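You operate a simulated robot arm through the tools that you are given. There is no shell and no other tool. Be economical: measure what you need, move in short steps, check, and stop when the job is done.

You are at the controls of a simulated robot arm. One attempt, no reset.

Task
Smooth the checked towel flat, tip the plain glass out and stand it on the towel.
Fine: both ends of the towel lie flat; the water goes into the sink; leave the other glasses. Set down upright: plain glass.

The check looks at the end state, three seconds after you hand in, the way a careful person would. Anything else that was tipped, shoved, dropped, spilled or broken makes it a failure. Flat cloth is picked up by pressing the open fingertips on it (5 to 10 N) and closing them slowly along it; thin cloth reads only 2 to 8 mm in the jaws.

Robot
A 7-joint arm with a two-finger parallel gripper, fixed in place. Base frame: the origin is at the foot of the arm, x ahead of it, y to its left, z up; the work surface is at about z = 903. Lengths are in mm, angles in rad, forces in N, time in s.
With the tool pointing down near the work surface it reaches from about 340 to 760 mm from the base axis. Its first joint turns from -2.007 to 2.007 rad. Payload 3.91 kg.
Tool frame: the origin (TCP) lies between the finger pads and is the grasp point; the fingertips stand 30 mm ahead of it; z points along the fingers, y is the line along which they close. The gripper opens to 110 mm. The fingers are 20 mm wide and 10 mm thick; the gripper's body (48 by 112 mm) begins 55 mm behind the TCP.
Orientation is told as [roll, pitch, yaw] about the base's x, y, z axes, in that order, counted from this pose: with the fingers straight down and closing along the base's y, the tool's x points along the base's -x, its y along +y and its z along -z.

Tools
- The arm moves only by the tool play_rows. Its argument "rows" is a list of rows, each a list of 7 numbers: the closure, from 0 (fully open) to 1 (shut), then the shift along the base's x, y, z in cm, then the turn, a rotation vector about the base's x, y, z in rad. In form: [[claw, tx, ty, tz, ax, ay, az], ...]. A call has 1 to 12 rows; each row is the pose to reach, as a shift and turn from the pose commanded when the call began. Each row takes 0.2 s and may step no farther than 50 mm and 0.15 rad from the row before; otherwise, or with a gripper value out of range, the whole call is refused. A pose out of reach is approached as far as the arm can. The call stops where the force on the tool passes 40 N (or 10 N more than at its start, if that is more) or the arm is blocked; 0.2 s more then pass. Each finger travels about 108 mm/s and halts on what it meets, pressing with about 33 N; the grip force reading is that of the motor and also rises with nothing between the fingers. The clock runs only during rows and for 0.2 s after the last one: add rows that repeat a pose to give the fingers time. The reply holds the time, the measured pose of the TCP, the force on the tool along the base axes, the opening and the grip force, in the units named above and with some noise, with the torque about the TCP (base axes, N m) and any sound that the robot's microphone picked up.
- Cameras (640 x 400 px; columns grow to the right, rows downward): "scene" is fixed at [403.9, -650.1, 1462.9]; the picture's right is [0.95, -0.32, 0.00], its down [-0.23, -0.67, -0.71] and it looks along [0.23, 0.67, -0.71] (base axes); focal length 222 px, centre (320, 200). "wrist" rides on the gripper at [72, 17, -103] in the tool frame; the picture's right is [-0.23, 0.97, 0.00], its down [-0.76, -0.18, -0.62] and it looks along [-0.61, -0.14, 0.78] (tool axes); focal length 222 px, centre (320, 200). There is no depth. A picture from a camera that has moved, and an enlarged one, comes with that camera's place and axes in the base frame and with its lens. The place of the scene camera against the robot may be out by one fixed shift of up to 12 mm in any direction.
- camera(camera): a new picture of that camera. It takes no simulated time.
- slide_trunk(by): slides the trunk up (or, below 0, down) by that many mm; the arm rides with it, the base frame stays. It gives what a move gives, with no picture.
- enlarge(camera, box): a new picture of the part [left, top, right, bottom] of that camera's present view, enlarged. It takes no simulated time.
- job_done(): hands the job in; it is judged then, once.

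Go step by step. Nothing tells you positions but the pictures and the camera data: compare them with the known pose of the tool, close in by small moves and look again before you grip or let go. The budget is 120 turns and 64 pictures, counting those below and the enlarged ones. Unless the task says otherwise, let go and move clear before handing in, and close with one line.

The tools are called after "Call:" as name(argument=value, ...) on one line, values as JSON. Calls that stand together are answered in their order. play_rows: Moves the arm, as the interface text tells. Its arguments: {"type":"object","properties":{"rows":{"type":"array","items":{"type":"array","items":{"type":"number"}}}},"required":["rows"]} The other tools are called the same way: slide_trunk (by) slides the trunk up or down; camera (camera) takes a picture; enlarge (camera, box) takes an enlarged picture of a part of a camera's view; job_done () hands the job in.

At the start:

```text
time: 0.0
tool_pos: [466.6, 66.3, 1229.8]
tcp_rot: [0.001, 0.0, -0.001]
ft_force: [-0.4, 0.7, -0.8]
ft_torque: [0.03, 0.0, 0.01]
gripper_width: 110.3
grasp_force: 0.3
trunk travel left (down, up): [-825.0, 165.0]
```

scene: 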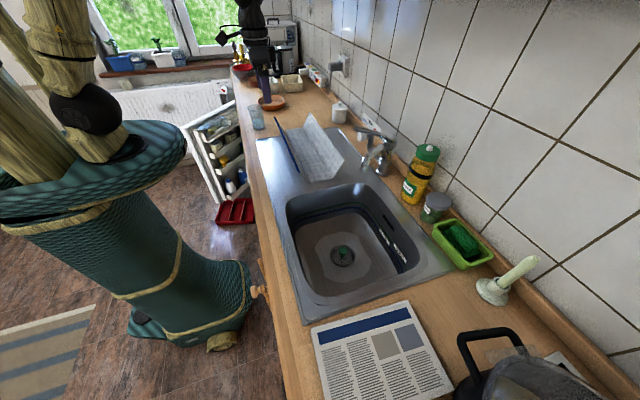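
wrist: 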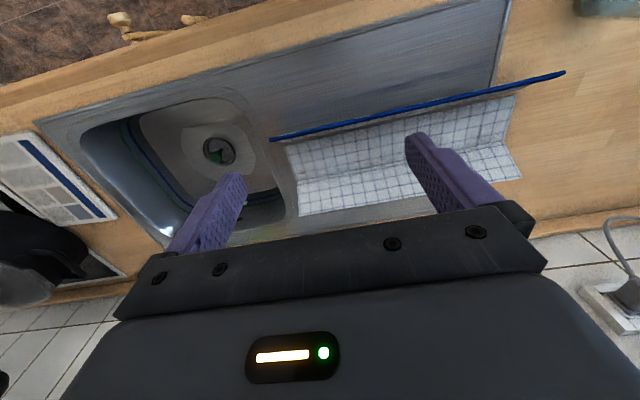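

I see the sink, a folded checked towel on the drainboard, and a glass beyond it. I'll take closer looks to place things.

Call:
enlarge(camera="scene", box=[220, 60, 400, 200])

Call:
enlarge(camera="wrist", box=[260, 40, 640, 278])

```text
2.86 times, centred on (310, 130) of scene
camera zoom: at [403.9, -650.1, 1462.9], right [0.95, -0.32, 0.0], down [-0.23, -0.67, -0.71], along [0.23, 0.67, -0.71], focal length 634 px, centre (349, 400)
```

zoom: 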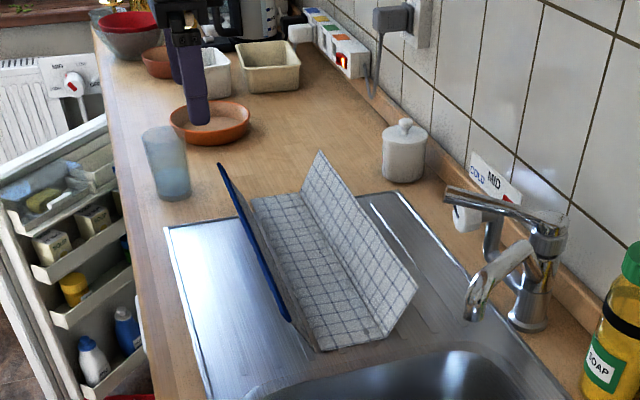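

```text
1.68 times, centred on (450, 159) of wrist
camera zoom: at [394.2, 82.9, 1332.7], right [0.23, 0.97, 0.0], down [0.76, -0.18, 0.62], along [0.61, -0.14, -0.78], focal length 373 px, centre (102, 269)
```

zoom: 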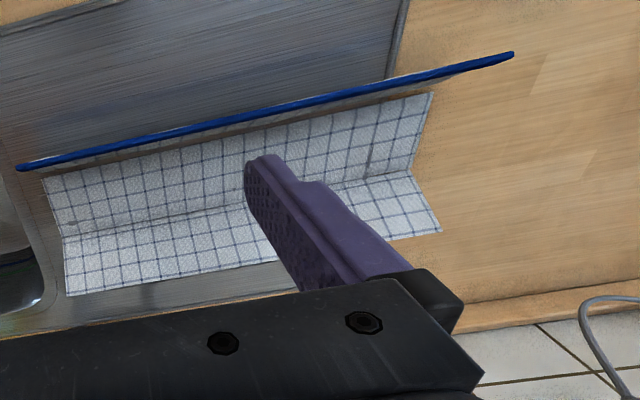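

The towel's middle panel lies at about x 580–675, y −35–410. Both long flaps stand up, leaning outward, with tops near z 980. The glass stands at about (454, 473). I'll bring the closed fingers in above the towel's middle.

Call:
play_rows(rows=[[1, 3, 2.5, -2, 0, 0, 0], [1, 6, 5, -4, 0, 0, 0], [1, 9, 7.5, -7, 0, 0, 0], [1, 12, 10, -10, 0, 0, 0], [1, 15.3, 12.4, -13, 0, 0, 0], [1, 15.3, 12.4, -17, 0, 0, 0], [1, 15.3, 12.4, -20, 0, 0, 0], [1, 15.3, 12.4, -20, 0, 0, 0]])

Call:
camera(camera="wrist")

Call:
enlarge(camera="scene", box=[220, 0, 400, 200])

```text
refused: row 5 steps farther than a row can; nothing moved
```

```text
59 pictures are left
camera wrist: at [394.2, 82.9, 1332.7], right [0.23, 0.97, 0.0], down [0.76, -0.18, 0.62], along [0.61, -0.14, -0.78], focal length 222 px, centre (320, 200)
```

wrist: 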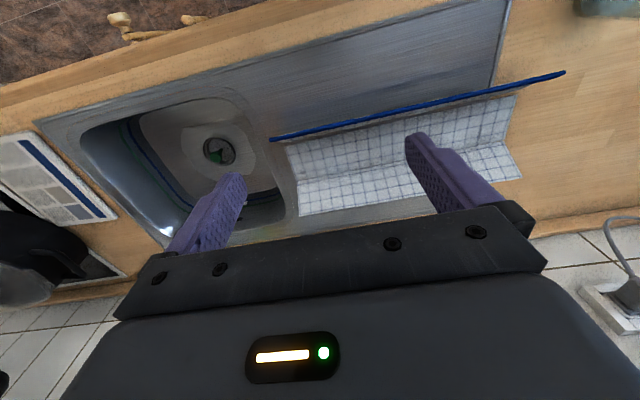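

```text
2.00 times, centred on (310, 100) of scene
camera zoom: at [403.9, -650.1, 1462.9], right [0.95, -0.32, 0.0], down [-0.23, -0.67, -0.71], along [0.23, 0.67, -0.71], focal length 444 px, centre (340, 400)
```

zoom: 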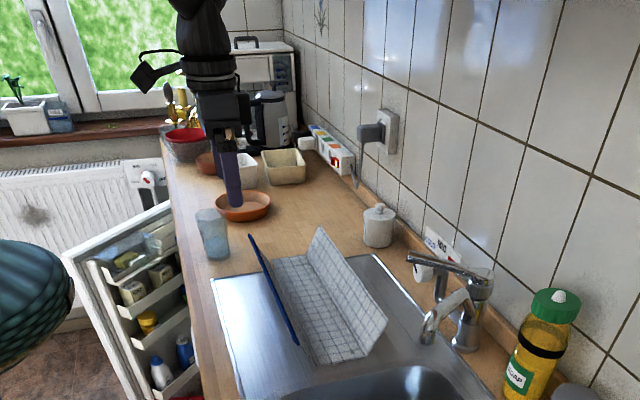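

The call was refused because one step was too long, so nothing moved. I'll resend it with shorter steps.

Call:
play_rows(rows=[[1, 3, 2.4, -2, 0, 0, 0], [1, 6, 4.8, -4, 0, 0, 0], [1, 9, 7.2, -6.5, 0, 0, 0], [1, 12, 9.6, -9, 0, 0, 0], [1, 15, 12, -11.5, 0, 0, 0], [1, 15.3, 12.4, -15, 0, 0, 0], [1, 15.3, 12.4, -18, 0, 0, 0], [1, 15.3, 12.4, -20, 0, 0, 0], [1, 15.3, 12.4, -20, 0, 0, 0]])

Call:
camera(camera="wrist")

Call:
enlarge(camera="scene", box=[220, 60, 400, 200])

```text
time: 2.0
tool_pos: [618.3, 190.2, 1028.9]
tcp_rot: [-0.001, 0.001, 0.001]
ft_force: [0.5, -0.2, -0.5]
ft_torque: [-0.01, 0.01, -0.01]
gripper_width: 0.1
grasp_force: 33.4
trunk travel left (down, up): [-825.0, 165.0]
```

```text
57 pictures are left
camera wrist: at [546.6, 206.3, 1132.7], right [0.23, 0.97, 0.0], down [0.76, -0.18, 0.62], along [0.61, -0.14, -0.78], focal length 222 px, centre (320, 200)
```

wrist: 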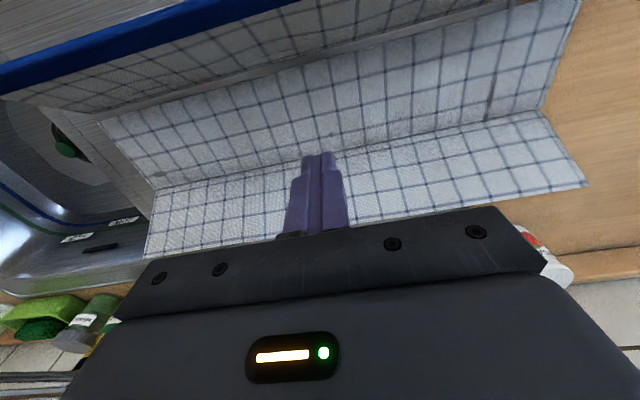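

```text
2.86 times, centred on (310, 130) of scene
camera zoom: at [403.9, -650.1, 1462.9], right [0.95, -0.32, 0.0], down [-0.23, -0.67, -0.71], along [0.23, 0.67, -0.71], focal length 634 px, centre (349, 400)
```

zoom: 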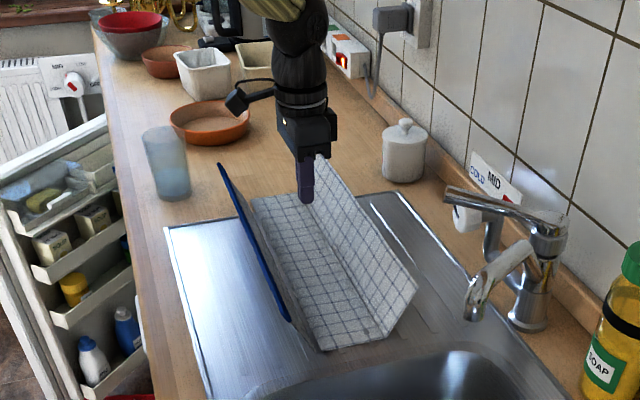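

The fingers are inside the trough. I'll lower the tips close to the middle panel and sweep toward the robot (−x) to fold the blue-hemmed flap down.

Call:
play_rows(rows=[[1, 0, 0, -4, 0, 0, 0], [1, 0, 0, -8, 0, 0, 0], [1, -2, 0, -8, 0, 0, 0], [1, -4, 0, -8, 0, 0, 0], [1, -6, 0, -8, 0, 0, 0], [1, -8, 0, -8, 0, 0, 0], [1, -10, 0, -8.3, 0, 0, 0], [1, -10.5, 0, -8.8, 0, 0, 0]])

Call:
enlarge(camera="scene", box=[220, 60, 400, 200])

```text
time: 3.8
tool_pos: [514.0, 189.9, 942.0]
tcp_rot: [-0.001, 0.0, -0.001]
ft_force: [0.5, -0.3, 0.2]
ft_torque: [-0.02, -0.02, 0.01]
gripper_width: 0.2
grasp_force: 32.9
trunk travel left (down, up): [-825.0, 165.0]
```

```text
2.86 times, centred on (310, 130) of scene
camera zoom: at [403.9, -650.1, 1462.9], right [0.95, -0.32, 0.0], down [-0.23, -0.67, -0.71], along [0.23, 0.67, -0.71], focal length 634 px, centre (349, 400)
```

zoom: 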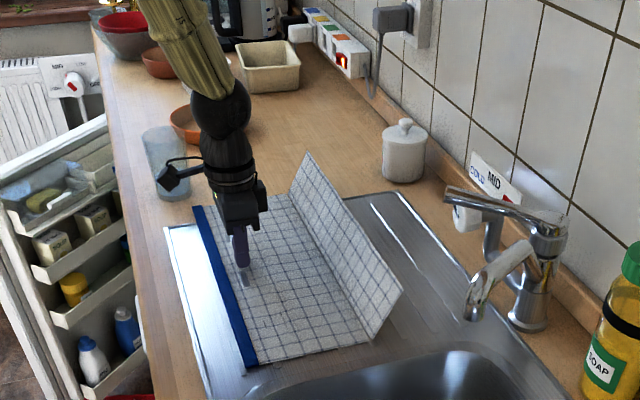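

The near flap is down, and the towel has slid slightly. I'll press it flat gently and then lift.

Call:
play_rows(rows=[[1, 0, 0, -0.5, 0, 0, 0], [1, 0, 0, -0.8, 0, 0, 0], [1, 0, 0, -1.0, 0, 0, 0], [1, 0, 0, -1.1, 0, 0, 0]])

```text
time: 4.5
tool_pos: [513.8, 190.7, 937.6]
tcp_rot: [0.005, -0.006, -0.001]
ft_force: [-9.8, -3.9, 23.9]
ft_torque: [-0.13, 0.39, -0.01]
gripper_width: 0.0
grasp_force: 33.0
trunk travel left (down, up): [-825.0, 165.0]
stopped in row 3: the force on the tool passed its limit at 44 N (the readings are from after the stop); the commanded pose is now the measured one
```

The press made contact at tip z of about 908. I'll lift straight up and see whether the flap stays down.

Call:
play_rows(rows=[[1, 0, 0, 1, 0, 0, 0], [1, 0, 0, 4, 0, 0, 0], [1, 0, 0, 8, 0, 0, 0], [1, 0, 0, 12, 0, 0, 0], [1, 3, 0, 15, 0, 0, 0], [1, 6, 0, 16, 0, 0, 0]])

Call:
enlarge(camera="scene", box=[220, 60, 400, 200])

Call:
camera(camera="wrist")

```text
time: 5.9
tool_pos: [577.2, 189.0, 1097.0]
tcp_rot: [0.002, -0.003, 0.001]
ft_force: [-0.1, -0.9, 0.4]
ft_torque: [0.03, -0.04, -0.05]
gripper_width: 0.0
grasp_force: 33.0
trunk travel left (down, up): [-825.0, 165.0]
```

```text
2.86 times, centred on (310, 130) of scene
camera zoom: at [403.9, -650.1, 1462.9], right [0.95, -0.32, 0.0], down [-0.23, -0.67, -0.71], along [0.23, 0.67, -0.71], focal length 634 px, centre (349, 400)
```

zoom: 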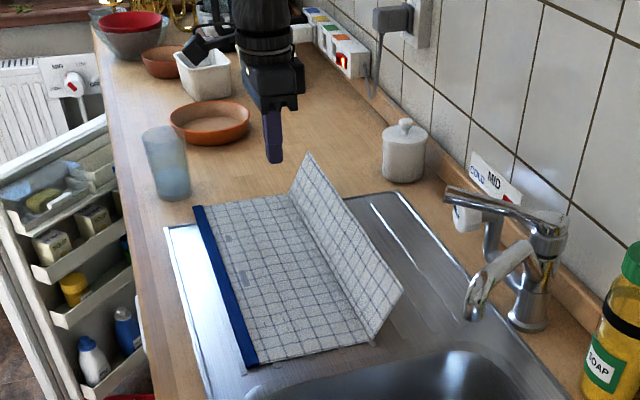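

```text
53 pictures are left
camera wrist: at [504.5, 206.0, 1199.0], right [0.23, 0.97, 0.0], down [0.76, -0.18, 0.62], along [0.61, -0.14, -0.78], focal length 222 px, centre (320, 200)
```

wrist: 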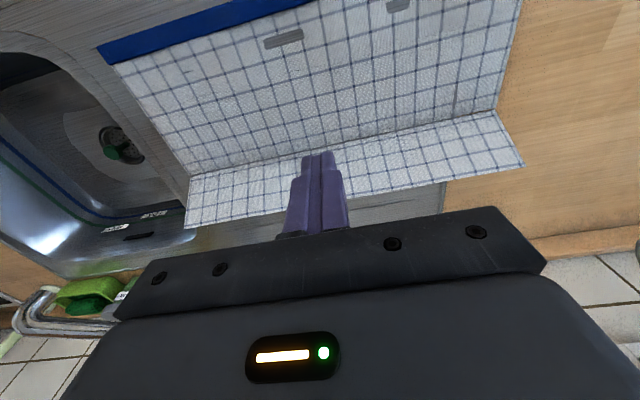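

The near flap lies flat, and the far flap's fold is now at about x 654. I'll repeat the sweep in +x at y≈150.

Call:
play_rows(rows=[[1, 1.5, -2, -4, 0, 0, 0], [1, 2.5, -4, -8, 0, 0, 0], [1, 2.5, -4, -12, 0, 0, 0], [1, 2.5, -4, -15.2, 0, 0, 0], [1, 4.5, -4, -15.2, 0, 0, 0], [1, 6.5, -4, -15.2, 0, 0, 0], [1, 8.5, -4, -15.2, 0, 0, 0], [1, 10.5, -4, -15.2, 0, 0, 0], [1, 12.5, -4, -15.2, 0, 0, 0], [1, 14, -4, -15.4, 0, 0, 0]])

Call:
enlarge(camera="scene", box=[220, 60, 400, 200])

```text
time: 8.1
tool_pos: [716.4, 150.0, 942.1]
tcp_rot: [0.002, -0.004, -0.001]
ft_force: [0.3, -0.2, -0.2]
ft_torque: [0.01, -0.02, 0.02]
gripper_width: 0.0
grasp_force: 32.5
trunk travel left (down, up): [-825.0, 165.0]
```

```text
2.86 times, centred on (310, 130) of scene
camera zoom: at [403.9, -650.1, 1462.9], right [0.95, -0.32, 0.0], down [-0.23, -0.67, -0.71], along [0.23, 0.67, -0.71], focal length 634 px, centre (349, 400)
```

zoom: 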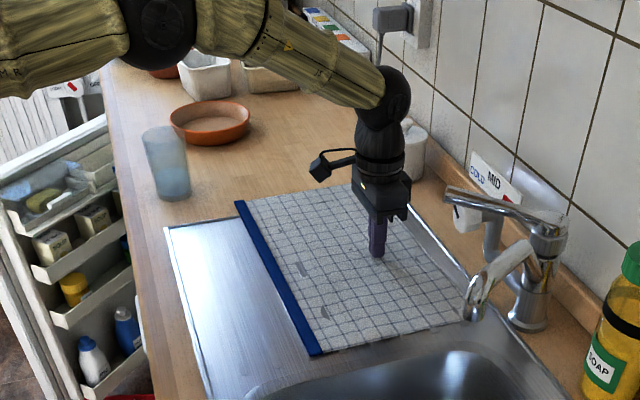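

The towel is spread flat, having slid a little in +x. I'll press lightly, lift and look.

Call:
play_rows(rows=[[1, 0, 0, -0.3, 0, 0, 0], [1, 0, 0, -0.5, 0, 0, 0], [1, 0, 0, 0.5, 0, 0, 0], [1, 0, 0, 4, 0, 0, 0], [1, 0, 0, 8, 0, 0, 0], [1, -3, 0, 12, 0, 0, 0], [1, -7, 0, 15, 0, 0, 0], [1, -11, 0, 18, 0, 0, 0]])

Call:
enlarge(camera="scene", box=[220, 60, 400, 200])

Call:
camera(camera="wrist")

```text
time: 9.9
tool_pos: [602.6, 151.9, 1124.1]
tcp_rot: [0.002, -0.006, -0.002]
ft_force: [-0.9, 0.5, 0.9]
ft_torque: [0.0, -0.05, -0.01]
gripper_width: 0.0
grasp_force: 33.1
trunk travel left (down, up): [-825.0, 165.0]
```

```text
2.86 times, centred on (310, 130) of scene
camera zoom: at [403.9, -650.1, 1462.9], right [0.95, -0.32, 0.0], down [-0.23, -0.67, -0.71], along [0.23, 0.67, -0.71], focal length 634 px, centre (349, 400)
```

zoom: 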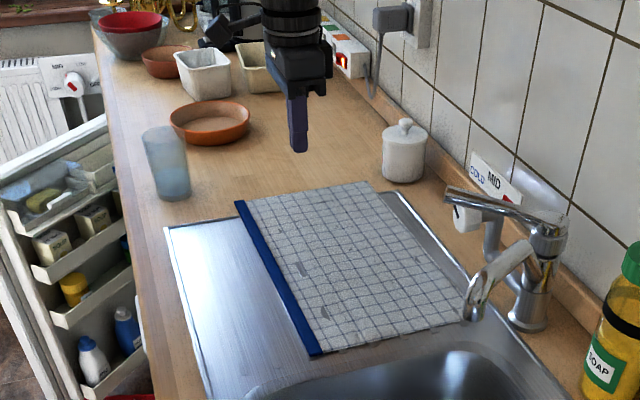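

```text
50 pictures are left
camera wrist: at [530.0, 168.3, 1226.3], right [0.23, 0.97, 0.0], down [0.76, -0.18, 0.63], along [0.61, -0.14, -0.78], focal length 222 px, centre (320, 200)
```

wrist: 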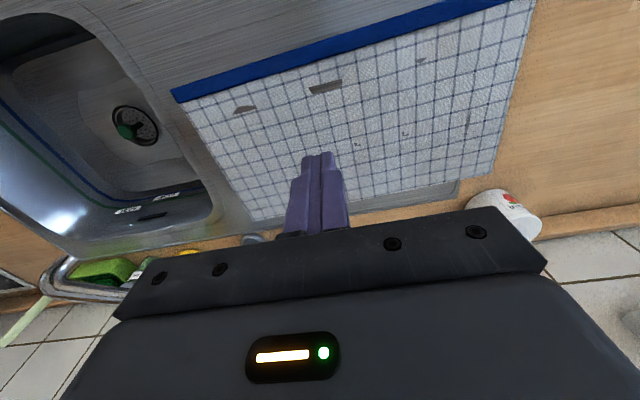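

The towel looks flat; the grey patches are just drainer ribs showing through. Next I'll move toward the glass at about (454, 473), with the fingers open and the tool turned to face it radially.

Call:
play_rows(rows=[[0, -2.4, 2.3, 0.5, 0, 0, 0.08], [0, -4.8, 4.6, 1, 0, 0, 0.16], [0, -7.2, 6.9, 1.5, 0, 0, 0.24], [0, -9.6, 9.2, 2, 0, 0, 0.32], [0, -12, 11.5, 2.5, 0, 0, 0.4], [0, -14.4, 13.8, 3, 0, 0, 0.48], [0, -16.8, 16.1, 3.5, 0, 0, 0.56], [0, -19.2, 18.4, 4, 0, 0, 0.64], [0, -21.6, 20.7, 4.5, 0, 0, 0.72], [0, -23.9, 22.7, 5, 0, 0, 0.803], [0, -23.9, 22.7, 5, 0, 0, 0.803]])

Call:
camera(camera="wrist")

Call:
enlarge(camera="scene", box=[220, 0, 400, 140])

```text
time: 12.3
tool_pos: [366.7, 378.4, 1174.1]
tcp_rot: [0.004, -0.003, 0.801]
ft_force: [0.2, 0.1, 0.3]
ft_torque: [0.02, 0.0, 0.02]
gripper_width: 110.0
grasp_force: 0.2
trunk travel left (down, up): [-825.0, 165.0]
```

```text
49 pictures are left
camera wrist: at [305.0, 337.1, 1276.4], right [-0.54, 0.84, 0.0], down [0.66, 0.42, 0.63], along [0.52, 0.34, -0.78], focal length 222 px, centre (320, 200)
```

wrist: 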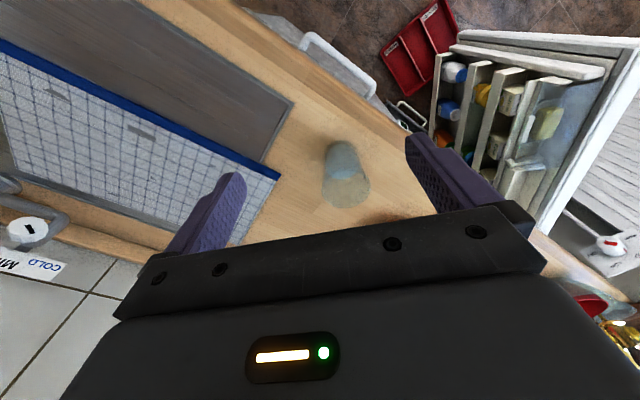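

```text
2.86 times, centred on (310, 70) of scene
camera zoom: at [403.9, -650.1, 1462.9], right [0.95, -0.32, 0.0], down [-0.23, -0.67, -0.71], along [0.23, 0.67, -0.71], focal length 634 px, centre (349, 571)
```

zoom: 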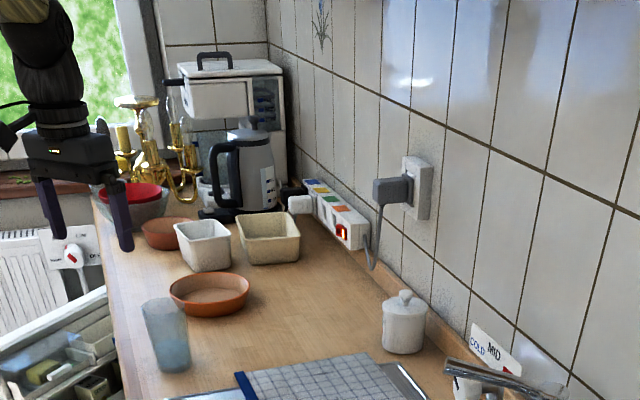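

Only this one glass is on the counter. I'll enlarge the wrist view to place it precisely.

Call:
enlarge(camera="wrist", box=[290, 120, 402, 225])

```text
3.81 times, centred on (346, 172) of wrist
camera zoom: at [305.0, 337.1, 1276.4], right [-0.54, 0.84, 0.0], down [0.66, 0.42, 0.63], along [0.52, 0.34, -0.78], focal length 846 px, centre (221, 305)
```

zoom: 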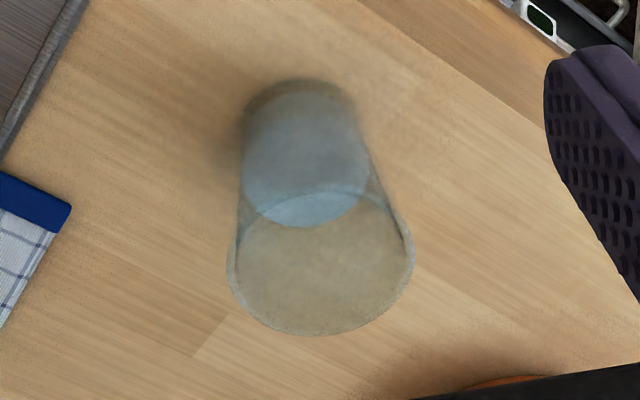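

The glass axis is at about (438, 470). Its rim is at z≈1021 and 69 mm across, tapering to about 54 mm at the base. I'll tip the tool to 25° below horizontal, facing the glass and well back from it.

Call:
play_rows(rows=[[0, -0.2, 0, -1.2, 0.091, -0.087, 0], [0, -0.4, 0, -2.4, 0.181, -0.175, 0], [0, -0.6, 0, -3.6, 0.272, -0.262, 0], [0, -0.8, 0, -4.8, 0.363, -0.35, 0], [0, -1.0, 0, -6, 0.453, -0.437, 0], [0, -1.2, 0, -7.2, 0.544, -0.525, 0], [0, -1.4, 0, -8.4, 0.635, -0.612, 0], [0, -1.6, 0, -9.6, 0.725, -0.7, 0], [0, -1.7, 0, -11, 0.816, -0.787, 0], [0, -1.7, 0, -12, 0.816, -0.787, 0], [0, -1.7, 0, -12, 0.816, -0.787, 0]])

Call:
camera(camera="wrist")

Call:
camera(camera="scene")

```text
time: 14.7
tool_pos: [348.1, 378.4, 1050.5]
tcp_rot: [0.003, -1.136, 0.801]
ft_force: [0.0, -1.0, -0.1]
ft_torque: [0.0, 0.0, -0.03]
gripper_width: 109.9
grasp_force: 0.1
trunk travel left (down, up): [-825.0, 165.0]
```

```text
46 pictures are left
camera wrist: at [251.2, 300.4, 1027.9], right [-0.64, 0.74, 0.21], down [-0.04, -0.3, 0.95], along [0.77, 0.6, 0.22], focal length 222 px, centre (320, 200)
```

wrist: 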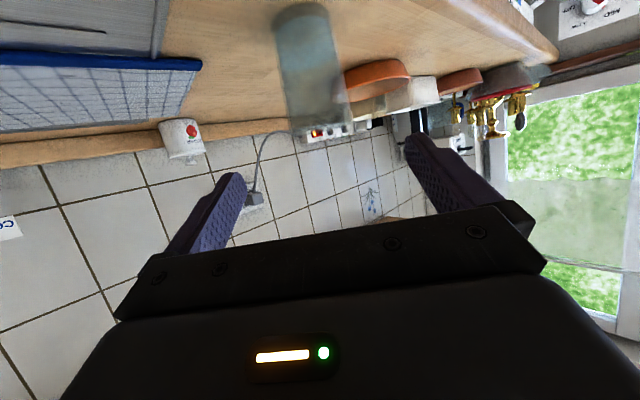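

```text
45 pictures are left
```

scene: 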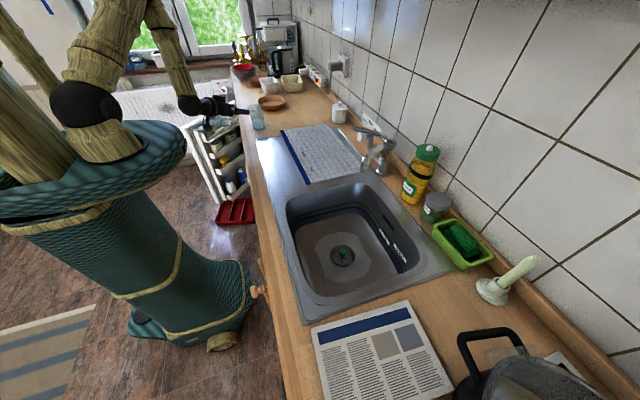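

The glass is on the tool's line, with its axis at about (436, 468). I'll move in so the fingers straddle it at mid-height.

Call:
play_rows(rows=[[0, 0, 0, -2.6, 0, 0, 0], [0, 2, 2, -4, 0, 0, 0], [0, 4, 4, -5.3, 0, 0, 0], [0, 6, 6.1, -6.6, 0, 0, 0], [0, 7.3, 7.4, -7.4, 0, 0, 0], [0, 8.3, 8.4, -8, 0, 0, 0], [0, 8.3, 8.4, -8, 0, 0, 0]])

Call:
camera(camera="wrist")

Call:
enlarge(camera="scene", box=[200, 70, 320, 150])

```text
time: 16.3
tool_pos: [432.8, 463.9, 972.6]
tcp_rot: [0.004, -1.14, 0.8]
ft_force: [-0.5, 0.4, -0.4]
ft_torque: [0.0, -0.02, 0.0]
gripper_width: 109.8
grasp_force: 0.0
trunk travel left (down, up): [-825.0, 165.0]
```

```text
44 pictures are left
camera wrist: at [334.4, 385.2, 949.9], right [-0.64, 0.74, 0.21], down [-0.04, -0.3, 0.95], along [0.77, 0.6, 0.22], focal length 222 px, centre (320, 200)
```

wrist: 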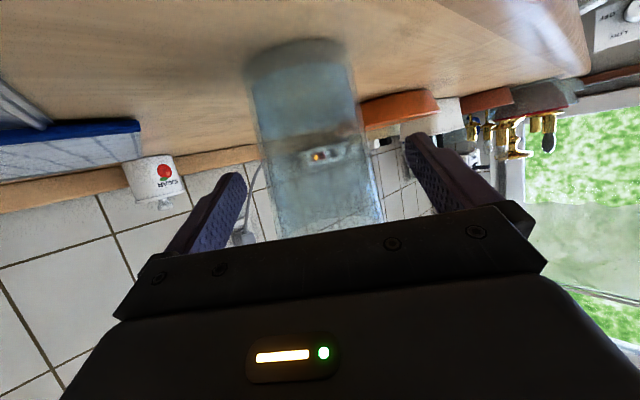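

```text
5.00 times, centred on (260, 110) of scene
camera zoom: at [403.9, -650.1, 1462.9], right [0.95, -0.32, 0.0], down [-0.23, -0.67, -0.71], along [0.23, 0.67, -0.71], focal length 1109 px, centre (620, 650)
```

zoom: 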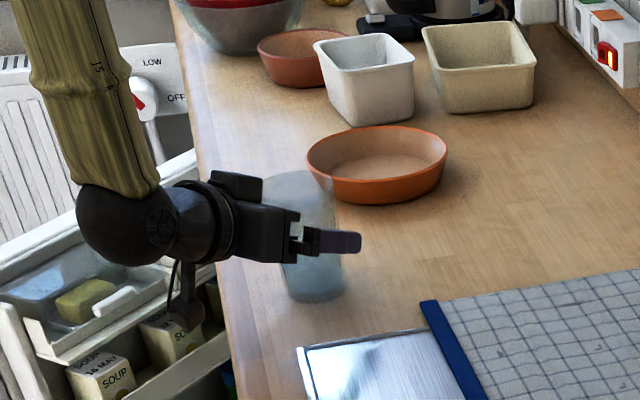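

The fingers straddle the glass. I'll close them slowly on it.

Call:
play_rows(rows=[[0.15, 0, 0, 0, 0, 0, 0], [0.28, 0, 0, 0, 0, 0, 0], [0.36, 0, 0, 0, 0, 0, 0], [0.42, 0, 0, 0, 0, 0, 0], [0.47, 0, 0, 0, 0, 0, 0], [0.52, 0, 0, 0, 0, 0, 0], [0.55, 0, 0, 0, 0, 0, 0], [0.55, 0, 0, 0, 0, 0, 0]])

Call:
camera(camera="wrist")

```text
time: 18.1
tool_pos: [433.2, 463.4, 972.0]
tcp_rot: [0.006, -1.138, 0.801]
ft_force: [1.4, 0.1, 0.5]
ft_torque: [0.06, -0.02, -0.06]
gripper_width: 69.9
grasp_force: 33.2
trunk travel left (down, up): [-825.0, 165.0]
```

```text
42 pictures are left
camera wrist: at [334.6, 385.1, 950.0], right [-0.64, 0.74, 0.21], down [-0.04, -0.3, 0.95], along [0.77, 0.6, 0.22], focal length 222 px, centre (320, 200)
```

wrist: 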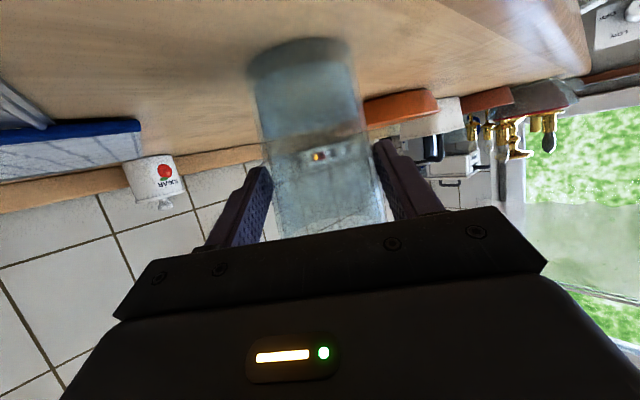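

It is gripped at 70 mm. I'll lift slowly and watch for slip.

Call:
play_rows(rows=[[0.55, 0, 0, 0.7, 0, 0, 0], [0.55, 0, 0, 2, 0, 0, 0], [0.55, 0, 0, 4, 0, 0, 0], [0.55, 0, 0, 6.5, 0, 0, 0], [0.55, 0, 0, 9.5, 0, 0, 0], [0.55, 0, 0, 12.5, 0, 0, 0], [0.55, 0, 0, 15, 0, 0, 0], [0.55, 0, 0, 16, 0, 0, 0], [0.55, 0, 0, 16, 0, 0, 0]])

Call:
camera(camera="wrist")

Call:
enlarge(camera="scene", box=[200, 50, 320, 130])

```text
time: 20.1
tool_pos: [432.9, 461.5, 1132.4]
tcp_rot: [0.005, -1.136, 0.8]
ft_force: [0.8, -0.1, -2.7]
ft_torque: [-0.07, 0.03, -0.01]
gripper_width: 70.0
grasp_force: 32.9
trunk travel left (down, up): [-825.0, 165.0]
```

```text
41 pictures are left
camera wrist: at [335.4, 383.1, 1109.3], right [-0.64, 0.74, 0.21], down [-0.04, -0.3, 0.95], along [0.77, 0.6, 0.22], focal length 222 px, centre (320, 200)
```

wrist: 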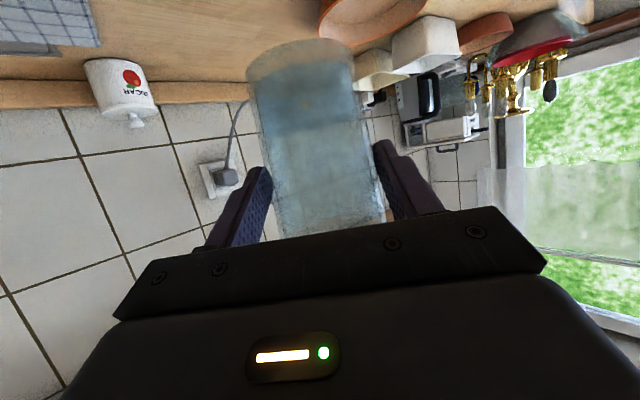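

```text
5.00 times, centred on (260, 90) of scene
camera zoom: at [403.9, -650.1, 1462.9], right [0.95, -0.32, 0.0], down [-0.23, -0.67, -0.71], along [0.23, 0.67, -0.71], focal length 1109 px, centre (620, 750)
```

zoom: 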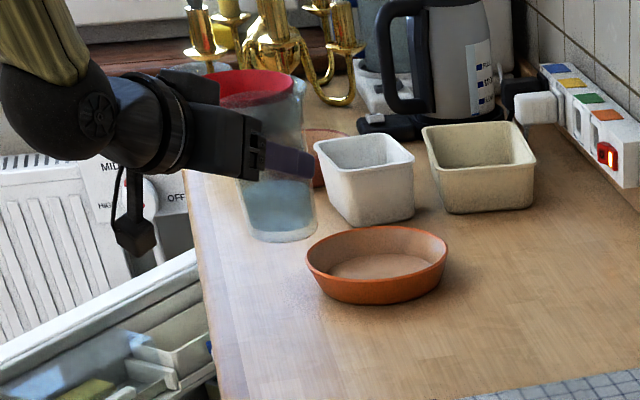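

The glass holds securely and its base has cleared to z≈1063. I'll swing it level about the base axis toward the sink, in two calls.

Call:
play_rows(rows=[[0.55, 1.0, -0.97, 0, 0, 0, -0.022], [0.55, 2.92, -2.92, 0, 0, 0, -0.0648], [0.55, 5.63, -6.0, 0, 0, 0, -0.1296], [0.55, 8.12, -9.26, 0, 0, 0, -0.1944], [0.55, 10.4, -12.66, 0, 0, 0, -0.2592], [0.55, 12.46, -16.21, 0, 0, 0, -0.324], [0.55, 14.28, -19.88, 0, 0, 0, -0.3888], [0.55, 15.86, -23.66, 0, 0, 0, -0.4536], [0.55, 17.19, -27.55, 0, 0, 0, -0.5184], [0.55, 18.27, -31.49, 0, 0, 0, -0.583]])

```text
time: 22.3
tool_pos: [615.9, 148.0, 1132.4]
tcp_rot: [0.009, -1.137, 0.215]
ft_force: [-0.6, 1.0, -2.6]
ft_torque: [-0.03, 0.05, 0.04]
gripper_width: 69.9
grasp_force: 33.2
trunk travel left (down, up): [-825.0, 165.0]
```

All steady. I'll continue the swing until the glass is over the sink.

Call:
play_rows(rows=[[0.55, 0.82, -4.02, 0, 0, 0, -0.0648], [0.55, 1.38, -8.08, 0, 0, 0, -0.1296], [0.55, 1.67, -12.17, 0, 0, 0, -0.1944], [0.55, 1.7, -16.27, 0, 0, 0, -0.2592], [0.55, 1.46, -20.36, 0, 0, 0, -0.324], [0.55, 0.96, -24.43, 0, 0, 0, -0.3888], [0.55, 0.2, -28.46, 0, 0, 0, -0.4536], [0.55, -0.82, -32.43, 0, 0, 0, -0.5184], [0.55, -2.1, -36.32, 0, 0, 0, -0.583], [0.55, -2.1, -36.32, 0, 0, 0, -0.583]])

Call:
camera(camera="scene")

Call:
camera(camera="wrist")

```text
time: 24.5
tool_pos: [593.3, -213.9, 1132.6]
tcp_rot: [0.003, -1.137, -0.365]
ft_force: [0.0, -0.3, -2.6]
ft_torque: [0.0, 0.06, 0.0]
gripper_width: 69.8
grasp_force: 33.0
trunk travel left (down, up): [-825.0, 165.0]
```

```text
39 pictures are left
```

scene: 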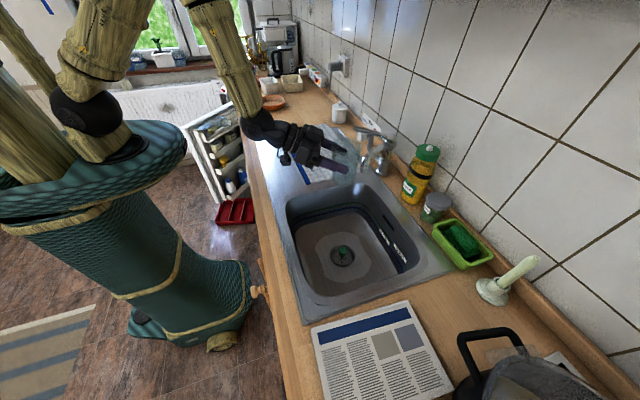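

```text
38 pictures are left
camera wrist: at [483.1, -155.2, 1108.8], right [0.43, 0.88, 0.21], down [-0.29, -0.08, 0.95], along [0.85, -0.47, 0.22], focal length 222 px, centre (320, 200)
```

wrist: 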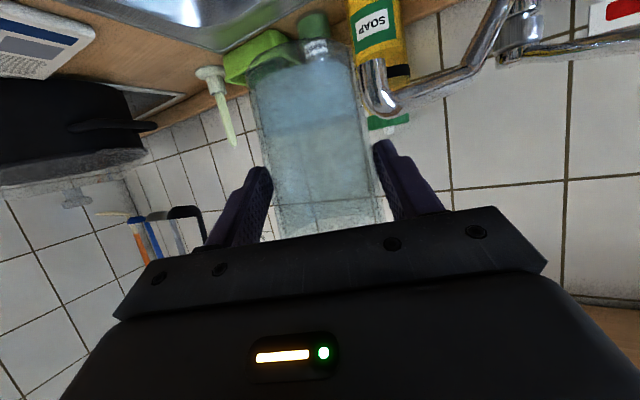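

The tap's spout tip is near (700, −195, 1065), so I'll draw the glass back and to the right of it. I'll also lower it over the basin before tipping.

Call:
play_rows(rows=[[0.55, -0.8, -0.8, -2, 0, 0, 0], [0.55, -1.6, -1.7, -4.2, 0, 0, 0], [0.55, -2.0, -2.2, -6.4, 0, 0, 0], [0.55, -2.0, -2.2, -7.2, 0, 0, 0], [0.55, -2.0, -2.2, -7.2, 0.085, -0.032, -0.042], [0.55, -2.0, -2.2, -7.2, 0.169, -0.065, -0.085], [0.55, -2.0, -2.2, -7.2, 0.254, -0.097, -0.127], [0.55, -2.0, -2.2, -7.2, 0.338, -0.129, -0.169], [0.55, -2.0, -2.2, -7.2, 0.423, -0.162, -0.211], [0.55, -2.0, -2.2, -7.2, 0.508, -0.194, -0.254], [0.55, -2.0, -2.2, -7.2, 0.508, -0.194, -0.254]])

Call:
enlarge(camera="scene", box=[240, 90, 460, 228])

```text
time: 26.9
tool_pos: [574.1, -236.4, 1060.6]
tcp_rot: [0.886, -0.845, -1.388]
ft_force: [0.8, 0.9, -3.1]
ft_torque: [-0.03, 0.08, -0.01]
gripper_width: 70.0
grasp_force: 32.6
trunk travel left (down, up): [-825.0, 165.0]
```

```text
2.90 times, centred on (350, 159) of scene
camera zoom: at [403.9, -650.1, 1462.9], right [0.95, -0.32, 0.0], down [-0.23, -0.67, -0.71], along [0.23, 0.67, -0.71], focal length 643 px, centre (233, 319)
```

zoom: 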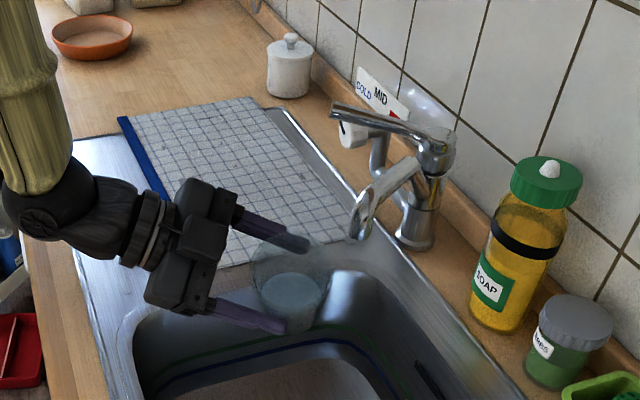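

It tilts toward the basin side as planned. I'll keep rolling slowly.

Call:
play_rows(rows=[[0.55, 0, 0, 0, 0.102, -0.039, -0.051], [0.55, 0, 0, 0, 0.203, -0.078, -0.101], [0.55, 0, 0, 0, 0.305, -0.116, -0.152], [0.55, 0, 0, 0, 0.406, -0.155, -0.203], [0.55, 0, 0, 0, 0.508, -0.194, -0.254], [0.55, 0, 0, 0, 0.61, -0.233, -0.304], [0.55, 0, 0, 0, 0.711, -0.272, -0.355], [0.55, 0, 0, 0, 0.813, -0.31, -0.406], [0.55, 0, 0, 0, 0.914, -0.349, -0.456], [0.55, 0, 0, 0, 1.016, -0.388, -0.507], [0.55, 0, 0, 0, 1.117, -0.427, -0.558], [0.55, 0, 0, 0, 1.219, -0.466, -0.608]])

Call:
enlarge(camera="scene", box=[240, 90, 460, 228])

```text
time: 29.5
tool_pos: [574.1, -238.7, 1060.8]
tcp_rot: [1.094, 0.421, -2.15]
ft_force: [0.1, -0.1, -1.9]
ft_torque: [0.03, 0.08, -0.02]
gripper_width: 70.0
grasp_force: 32.7
trunk travel left (down, up): [-825.0, 165.0]
```

```text
2.90 times, centred on (350, 159) of scene
camera zoom: at [403.9, -650.1, 1462.9], right [0.95, -0.32, 0.0], down [-0.23, -0.67, -0.71], along [0.23, 0.67, -0.71], focal length 643 px, centre (233, 319)
```

zoom: 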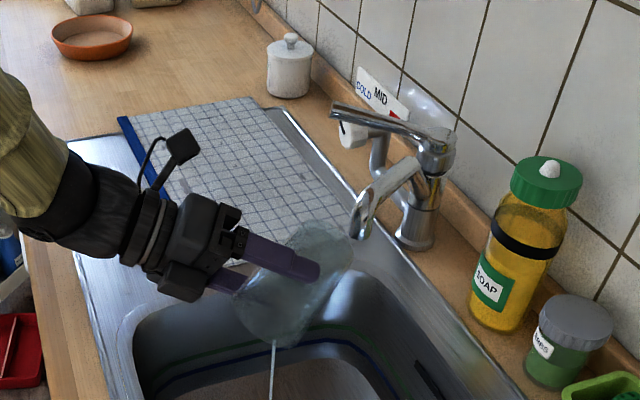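

Water streams cleanly into the basin. I'll roll further so it drains completely and hold there.

Call:
play_rows(rows=[[0.55, -0.2, 0, 0, 0.102, -0.039, -0.051], [0.55, -0.4, 0, 0, 0.203, -0.078, -0.101], [0.55, -0.6, 0, 0, 0.305, -0.116, -0.152], [0.55, -0.8, 0, 0, 0.406, -0.155, -0.203], [0.55, -1.0, 0, 0, 0.508, -0.194, -0.254], [0.55, -1.0, 0, 0, 0.593, -0.227, -0.296], [0.55, -1.0, 0, 0, 0.593, -0.227, -0.296], [0.55, -1.0, 0, 0, 0.593, -0.227, -0.296], [0.55, -1.0, 0, 0, 0.593, -0.227, -0.296], [0.55, -1.0, 0, 0, 0.593, -0.227, -0.296], [0.55, -1.0, 0, 0, 0.593, -0.227, -0.296], [0.55, -1.0, 0, 0, 0.593, -0.227, -0.296]])

Call:
enlarge(camera="scene", box=[240, 90, 460, 228])

```text
time: 32.1
tool_pos: [564.2, -238.2, 1059.5]
tcp_rot: [0.697, 0.983, -2.722]
ft_force: [-0.9, -0.7, -1.9]
ft_torque: [0.04, 0.09, 0.01]
gripper_width: 69.7
grasp_force: 33.4
trunk travel left (down, up): [-825.0, 165.0]
```

```text
2.90 times, centred on (350, 159) of scene
camera zoom: at [403.9, -650.1, 1462.9], right [0.95, -0.32, 0.0], down [-0.23, -0.67, -0.71], along [0.23, 0.67, -0.71], focal length 643 px, centre (233, 319)
```

zoom: 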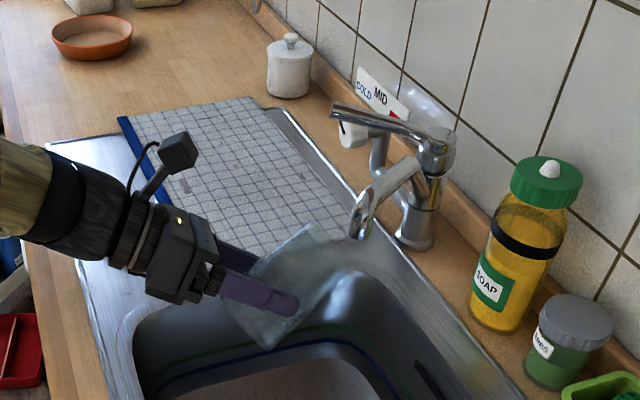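

No stream remains; the glass looks empty. I'll roll it back upright over the sink.

Call:
play_rows(rows=[[0.55, 0, 0, 0, 0, 0, 0], [0.55, 0, 0, 0, 0, 0, 0], [0.55, 0, 0, 0, -0.118, 0.045, 0.059], [0.55, 0, 0, 0, -0.237, 0.091, 0.118], [0.55, 0, 0, 0, -0.356, 0.136, 0.177], [0.55, 0, 0, 0, -0.474, 0.181, 0.237], [0.55, 0, 0, 0, -0.593, 0.227, 0.296], [0.55, 0, 0, 0, -0.711, 0.272, 0.355], [0.55, 0, 0, 0, -0.83, 0.317, 0.414], [0.55, 0, 0, 0, -0.948, 0.362, 0.473], [0.55, 0, 0, 0, -1.067, 0.408, 0.533], [0.55, 0, 0, 0, -1.16, 0.443, 0.579]])

Call:
play_rows(rows=[[0.55, 0, 0, 0, -0.118, 0.045, 0.059], [0.55, 0, 0, 0, -0.237, 0.091, 0.118], [0.55, 0, 0, 0, -0.356, 0.136, 0.177], [0.55, 0, 0, 0, -0.474, 0.181, 0.237], [0.55, 0, 0, 0, -0.593, 0.227, 0.296], [0.55, 0, 0, 0, -0.711, 0.272, 0.355], [0.55, 0, 0, 0, -0.83, 0.317, 0.414], [0.55, 0, 0, 0, -0.948, 0.362, 0.473], [0.55, 0, 0, 0, -1.067, 0.408, 0.533], [0.55, 0, 0, 0, -1.16, 0.443, 0.579], [0.55, 0, 0, 0, -1.16, 0.443, 0.579]])

Call:
enlarge(camera="scene", box=[240, 90, 460, 228])

Call:
camera(camera="wrist")

```text
time: 34.7
tool_pos: [564.6, -237.5, 1059.7]
tcp_rot: [1.132, -0.182, -1.851]
ft_force: [0.1, 0.5, -2.7]
ft_torque: [0.0, 0.07, 0.02]
gripper_width: 69.6
grasp_force: 33.0
trunk travel left (down, up): [-825.0, 165.0]
```

```text
time: 37.1
tool_pos: [564.9, -237.6, 1060.9]
tcp_rot: [0.001, -1.139, -0.362]
ft_force: [-0.1, 0.1, -2.5]
ft_torque: [0.03, 0.0, -0.02]
gripper_width: 69.8
grasp_force: 33.6
trunk travel left (down, up): [-825.0, 165.0]
```

```text
2.90 times, centred on (350, 159) of scene
camera zoom: at [403.9, -650.1, 1462.9], right [0.95, -0.32, 0.0], down [-0.23, -0.67, -0.71], along [0.23, 0.67, -0.71], focal length 643 px, centre (233, 319)
```

zoom: 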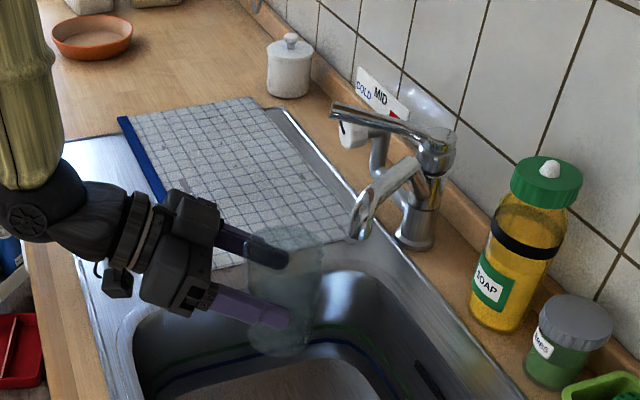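

```text
33 pictures are left
camera wrist: at [454.9, -179.0, 1037.9], right [0.43, 0.88, 0.21], down [-0.29, -0.08, 0.95], along [0.85, -0.47, 0.22], focal length 222 px, centre (320, 200)
```

wrist: 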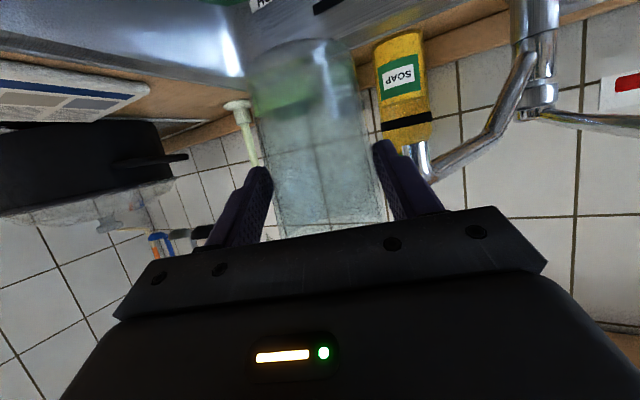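

The glass is empty and upright. I'll lift it and swing it back over the towel.

Call:
play_rows(rows=[[0.55, 0, 0, 3.5, 0, 0, 0], [0.55, 0, 0, 7.2, 0, 0, 0], [0.55, 1.51, 3.98, 7.2, 0, 0, 0.065], [0.55, 2.74, 8.06, 7.2, 0, 0, 0.13], [0.55, 3.69, 12.21, 7.2, 0, 0, 0.195], [0.55, 4.35, 16.42, 7.2, 0, 0, 0.26], [0.55, 4.71, 20.66, 7.2, 0, 0, 0.325], [0.55, 4.78, 24.91, 7.2, 0, 0, 0.39], [0.55, 4.55, 29.17, 7.2, 0, 0, 0.455], [0.55, 4.03, 33.39, 7.2, 0, 0, 0.52], [0.55, 3.21, 37.57, 7.2, 0, 0, 0.585], [0.55, 2.11, 41.68, 7.2, 0, 0, 0.65]])

Call:
camera(camera="wrist")

Call:
enlarge(camera="scene", box=[220, 60, 400, 200])

```text
time: 39.7
tool_pos: [584.0, 180.9, 1131.7]
tcp_rot: [0.003, -1.139, 0.286]
ft_force: [-0.9, 0.1, -1.8]
ft_torque: [-0.02, 0.03, -0.01]
gripper_width: 69.7
grasp_force: 32.5
trunk travel left (down, up): [-825.0, 165.0]
```

```text
32 pictures are left
camera wrist: at [461.3, 161.5, 1109.2], right [-0.19, 0.96, 0.21], down [-0.18, -0.24, 0.95], along [0.96, 0.14, 0.22], focal length 222 px, centre (320, 200)
```

wrist: 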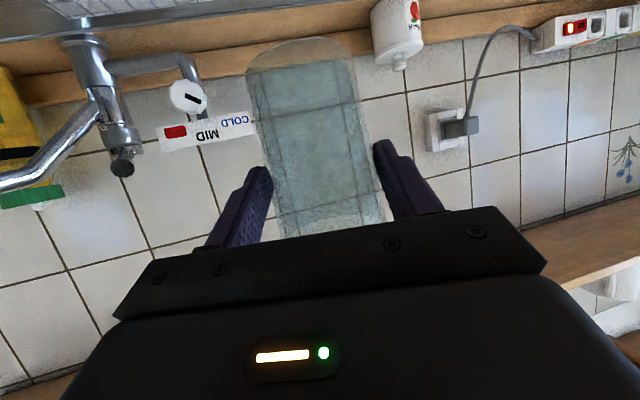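

```text
2.86 times, centred on (310, 130) of scene
camera zoom: at [403.9, -650.1, 1462.9], right [0.95, -0.32, 0.0], down [-0.23, -0.67, -0.71], along [0.23, 0.67, -0.71], focal length 634 px, centre (349, 400)
```

zoom: 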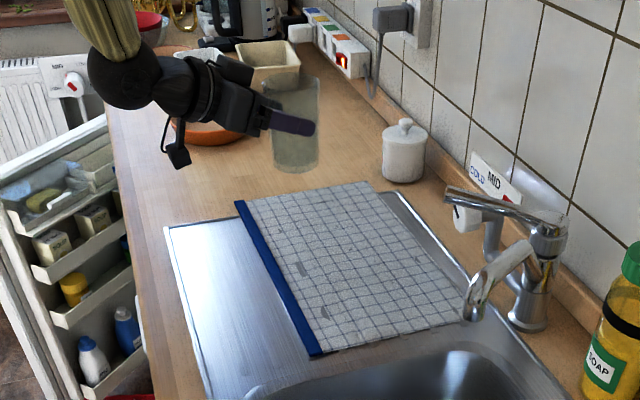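

The glass is empty and over the towel. I'll move it over the centre and lower it to just above the cloth.

Call:
play_rows(rows=[[0.55, 2, 0.3, -2, 0, 0, 0], [0.55, 4, 0.6, -4, 0, 0, 0], [0.55, 5.5, 1, -6.5, 0, 0, 0], [0.55, 5.5, 1, -9.5, 0, 0, 0], [0.55, 5.5, 1, -12, 0, 0, 0], [0.55, 5.5, 1, -13.8, 0, 0, 0], [0.55, 5.5, 1, -13.8, 0, 0, 0]])

Call:
enlarge(camera="scene", box=[250, 90, 370, 170])

Call:
camera(camera="wrist")

```text
time: 41.3
tool_pos: [640.5, 188.7, 993.2]
tcp_rot: [0.006, -1.136, 0.284]
ft_force: [-0.7, -0.5, -1.9]
ft_torque: [0.01, 0.03, -0.01]
gripper_width: 69.6
grasp_force: 33.1
trunk travel left (down, up): [-825.0, 165.0]
```

```text
5.00 times, centred on (310, 130) of scene
camera zoom: at [403.9, -650.1, 1462.9], right [0.95, -0.32, 0.0], down [-0.23, -0.67, -0.71], along [0.23, 0.67, -0.71], focal length 1109 px, centre (370, 550)
```

zoom: 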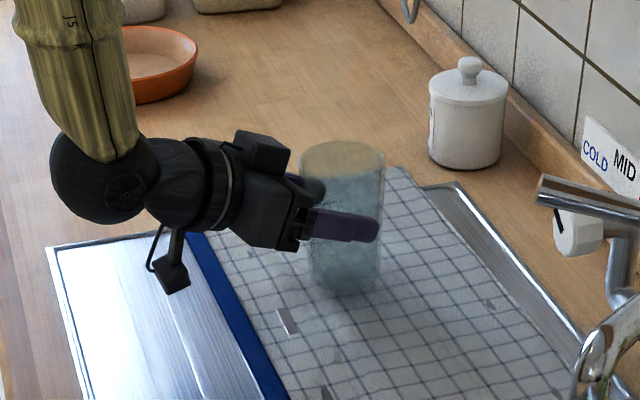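

```text
29 pictures are left
camera wrist: at [516.9, 169.3, 969.9], right [-0.19, 0.96, 0.21], down [-0.18, -0.24, 0.95], along [0.97, 0.14, 0.22], focal length 222 px, centre (320, 200)
```

wrist: 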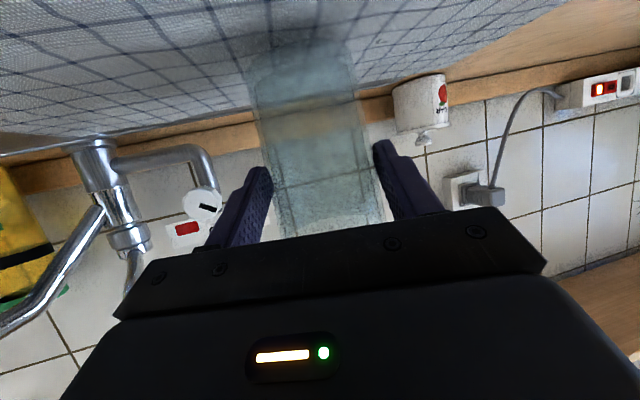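

It is about 15 mm above the cloth. I'll lower it slowly, watching the force.

Call:
play_rows(rows=[[0.55, 0, 0, -0.4, 0, 0, 0], [0.55, 0, 0, -0.8, 0, 0, 0], [0.55, 0, 0, -1.1, 0, 0, 0], [0.55, 0, 0, -1.3, 0, 0, 0], [0.55, 0, 0, -1.3, 0, 0, 0]])

```text
time: 42.5
tool_pos: [640.8, 188.7, 981.1]
tcp_rot: [0.007, -1.141, 0.283]
ft_force: [-1.4, 0.9, 6.9]
ft_torque: [0.25, 0.07, 0.04]
gripper_width: 69.8
grasp_force: 33.3
trunk travel left (down, up): [-825.0, 165.0]
```

It has touched down at about 9 N. I'll ease off a hair and look before letting go.

Call:
play_rows(rows=[[0.55, 0, 0, 0.07, 0, 0, 0], [0.55, 0, 0, 0.07, 0, 0, 0]])

Call:
enlarge(camera="scene", box=[250, 90, 370, 170])

```text
time: 43.1
tool_pos: [641.5, 188.9, 983.1]
tcp_rot: [0.007, -1.14, 0.283]
ft_force: [2.4, 3.0, 5.0]
ft_torque: [0.39, -0.16, 0.01]
gripper_width: 69.8
grasp_force: 33.4
trunk travel left (down, up): [-825.0, 165.0]
```

```text
5.00 times, centred on (310, 130) of scene
camera zoom: at [403.9, -650.1, 1462.9], right [0.95, -0.32, 0.0], down [-0.23, -0.67, -0.71], along [0.23, 0.67, -0.71], focal length 1109 px, centre (370, 550)
```

zoom: 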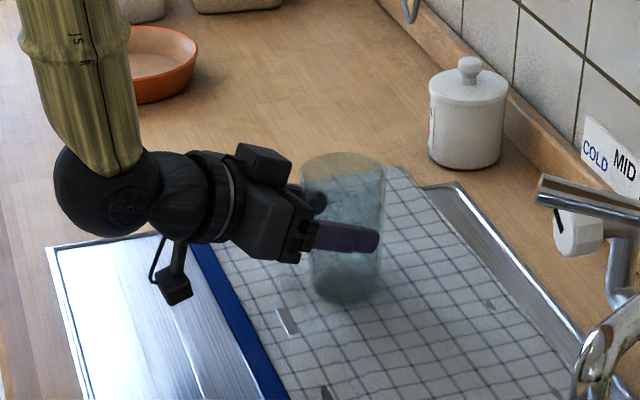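

It still reads a light load, so I'll ease up another millimetre and compare.

Call:
play_rows(rows=[[0.55, 0, 0, 0.1, 0, 0, 0], [0.55, 0, 0, 0.1, 0, 0, 0]])

```text
time: 43.7
tool_pos: [639.9, 188.7, 982.1]
tcp_rot: [0.005, -1.137, 0.285]
ft_force: [1.1, 0.2, 2.7]
ft_torque: [0.21, -0.12, -0.05]
gripper_width: 69.7
grasp_force: 33.1
trunk travel left (down, up): [-825.0, 165.0]
```

The load is light and the glass is resting on the cloth. I'll open the fingers slowly.

Call:
play_rows(rows=[[0.4, 0, 0, 0, 0, 0, 0], [0.36, 0, 0, 0, 0, 0, 0], [0.33, 0, 0, 0, 0, 0, 0], [0.28, 0, 0, 0, 0, 0, 0], [0.2, 0, 0, 0, 0, 0, 0], [0.1, 0, 0, 0, 0, 0, 0], [0, 0, 0, 0, 0, 0, 0], [0, 0, 0, 0, 0, 0, 0]])

Call:
camera(camera="wrist")

Call:
enlarge(camera="scene", box=[250, 90, 370, 170])

```text
time: 45.5
tool_pos: [639.6, 189.2, 982.2]
tcp_rot: [0.007, -1.137, 0.282]
ft_force: [-0.5, 0.6, 0.2]
ft_torque: [0.01, 0.02, 0.01]
gripper_width: 109.8
grasp_force: 0.0
trunk travel left (down, up): [-825.0, 165.0]
```

```text
27 pictures are left
camera wrist: at [517.2, 169.1, 959.8], right [-0.19, 0.96, 0.21], down [-0.18, -0.24, 0.95], along [0.97, 0.14, 0.22], focal length 222 px, centre (320, 200)
```

wrist: 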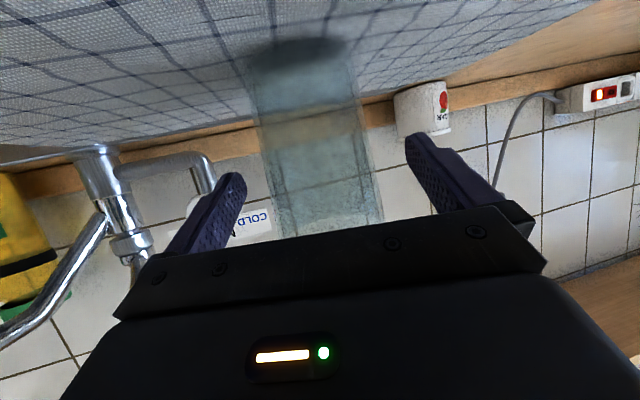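

```text
5.00 times, centred on (310, 130) of scene
camera zoom: at [403.9, -650.1, 1462.9], right [0.95, -0.32, 0.0], down [-0.23, -0.67, -0.71], along [0.23, 0.67, -0.71], focal length 1109 px, centre (370, 550)
```

zoom: 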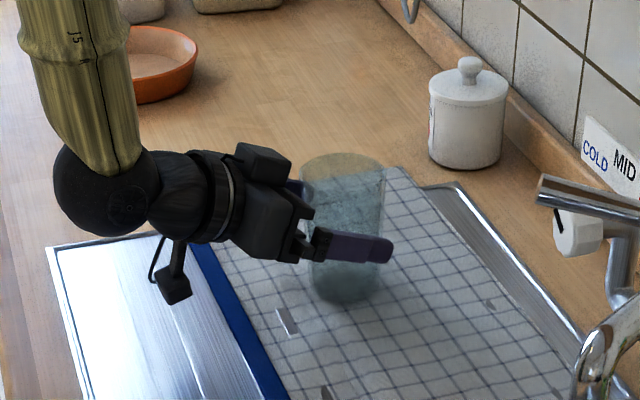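

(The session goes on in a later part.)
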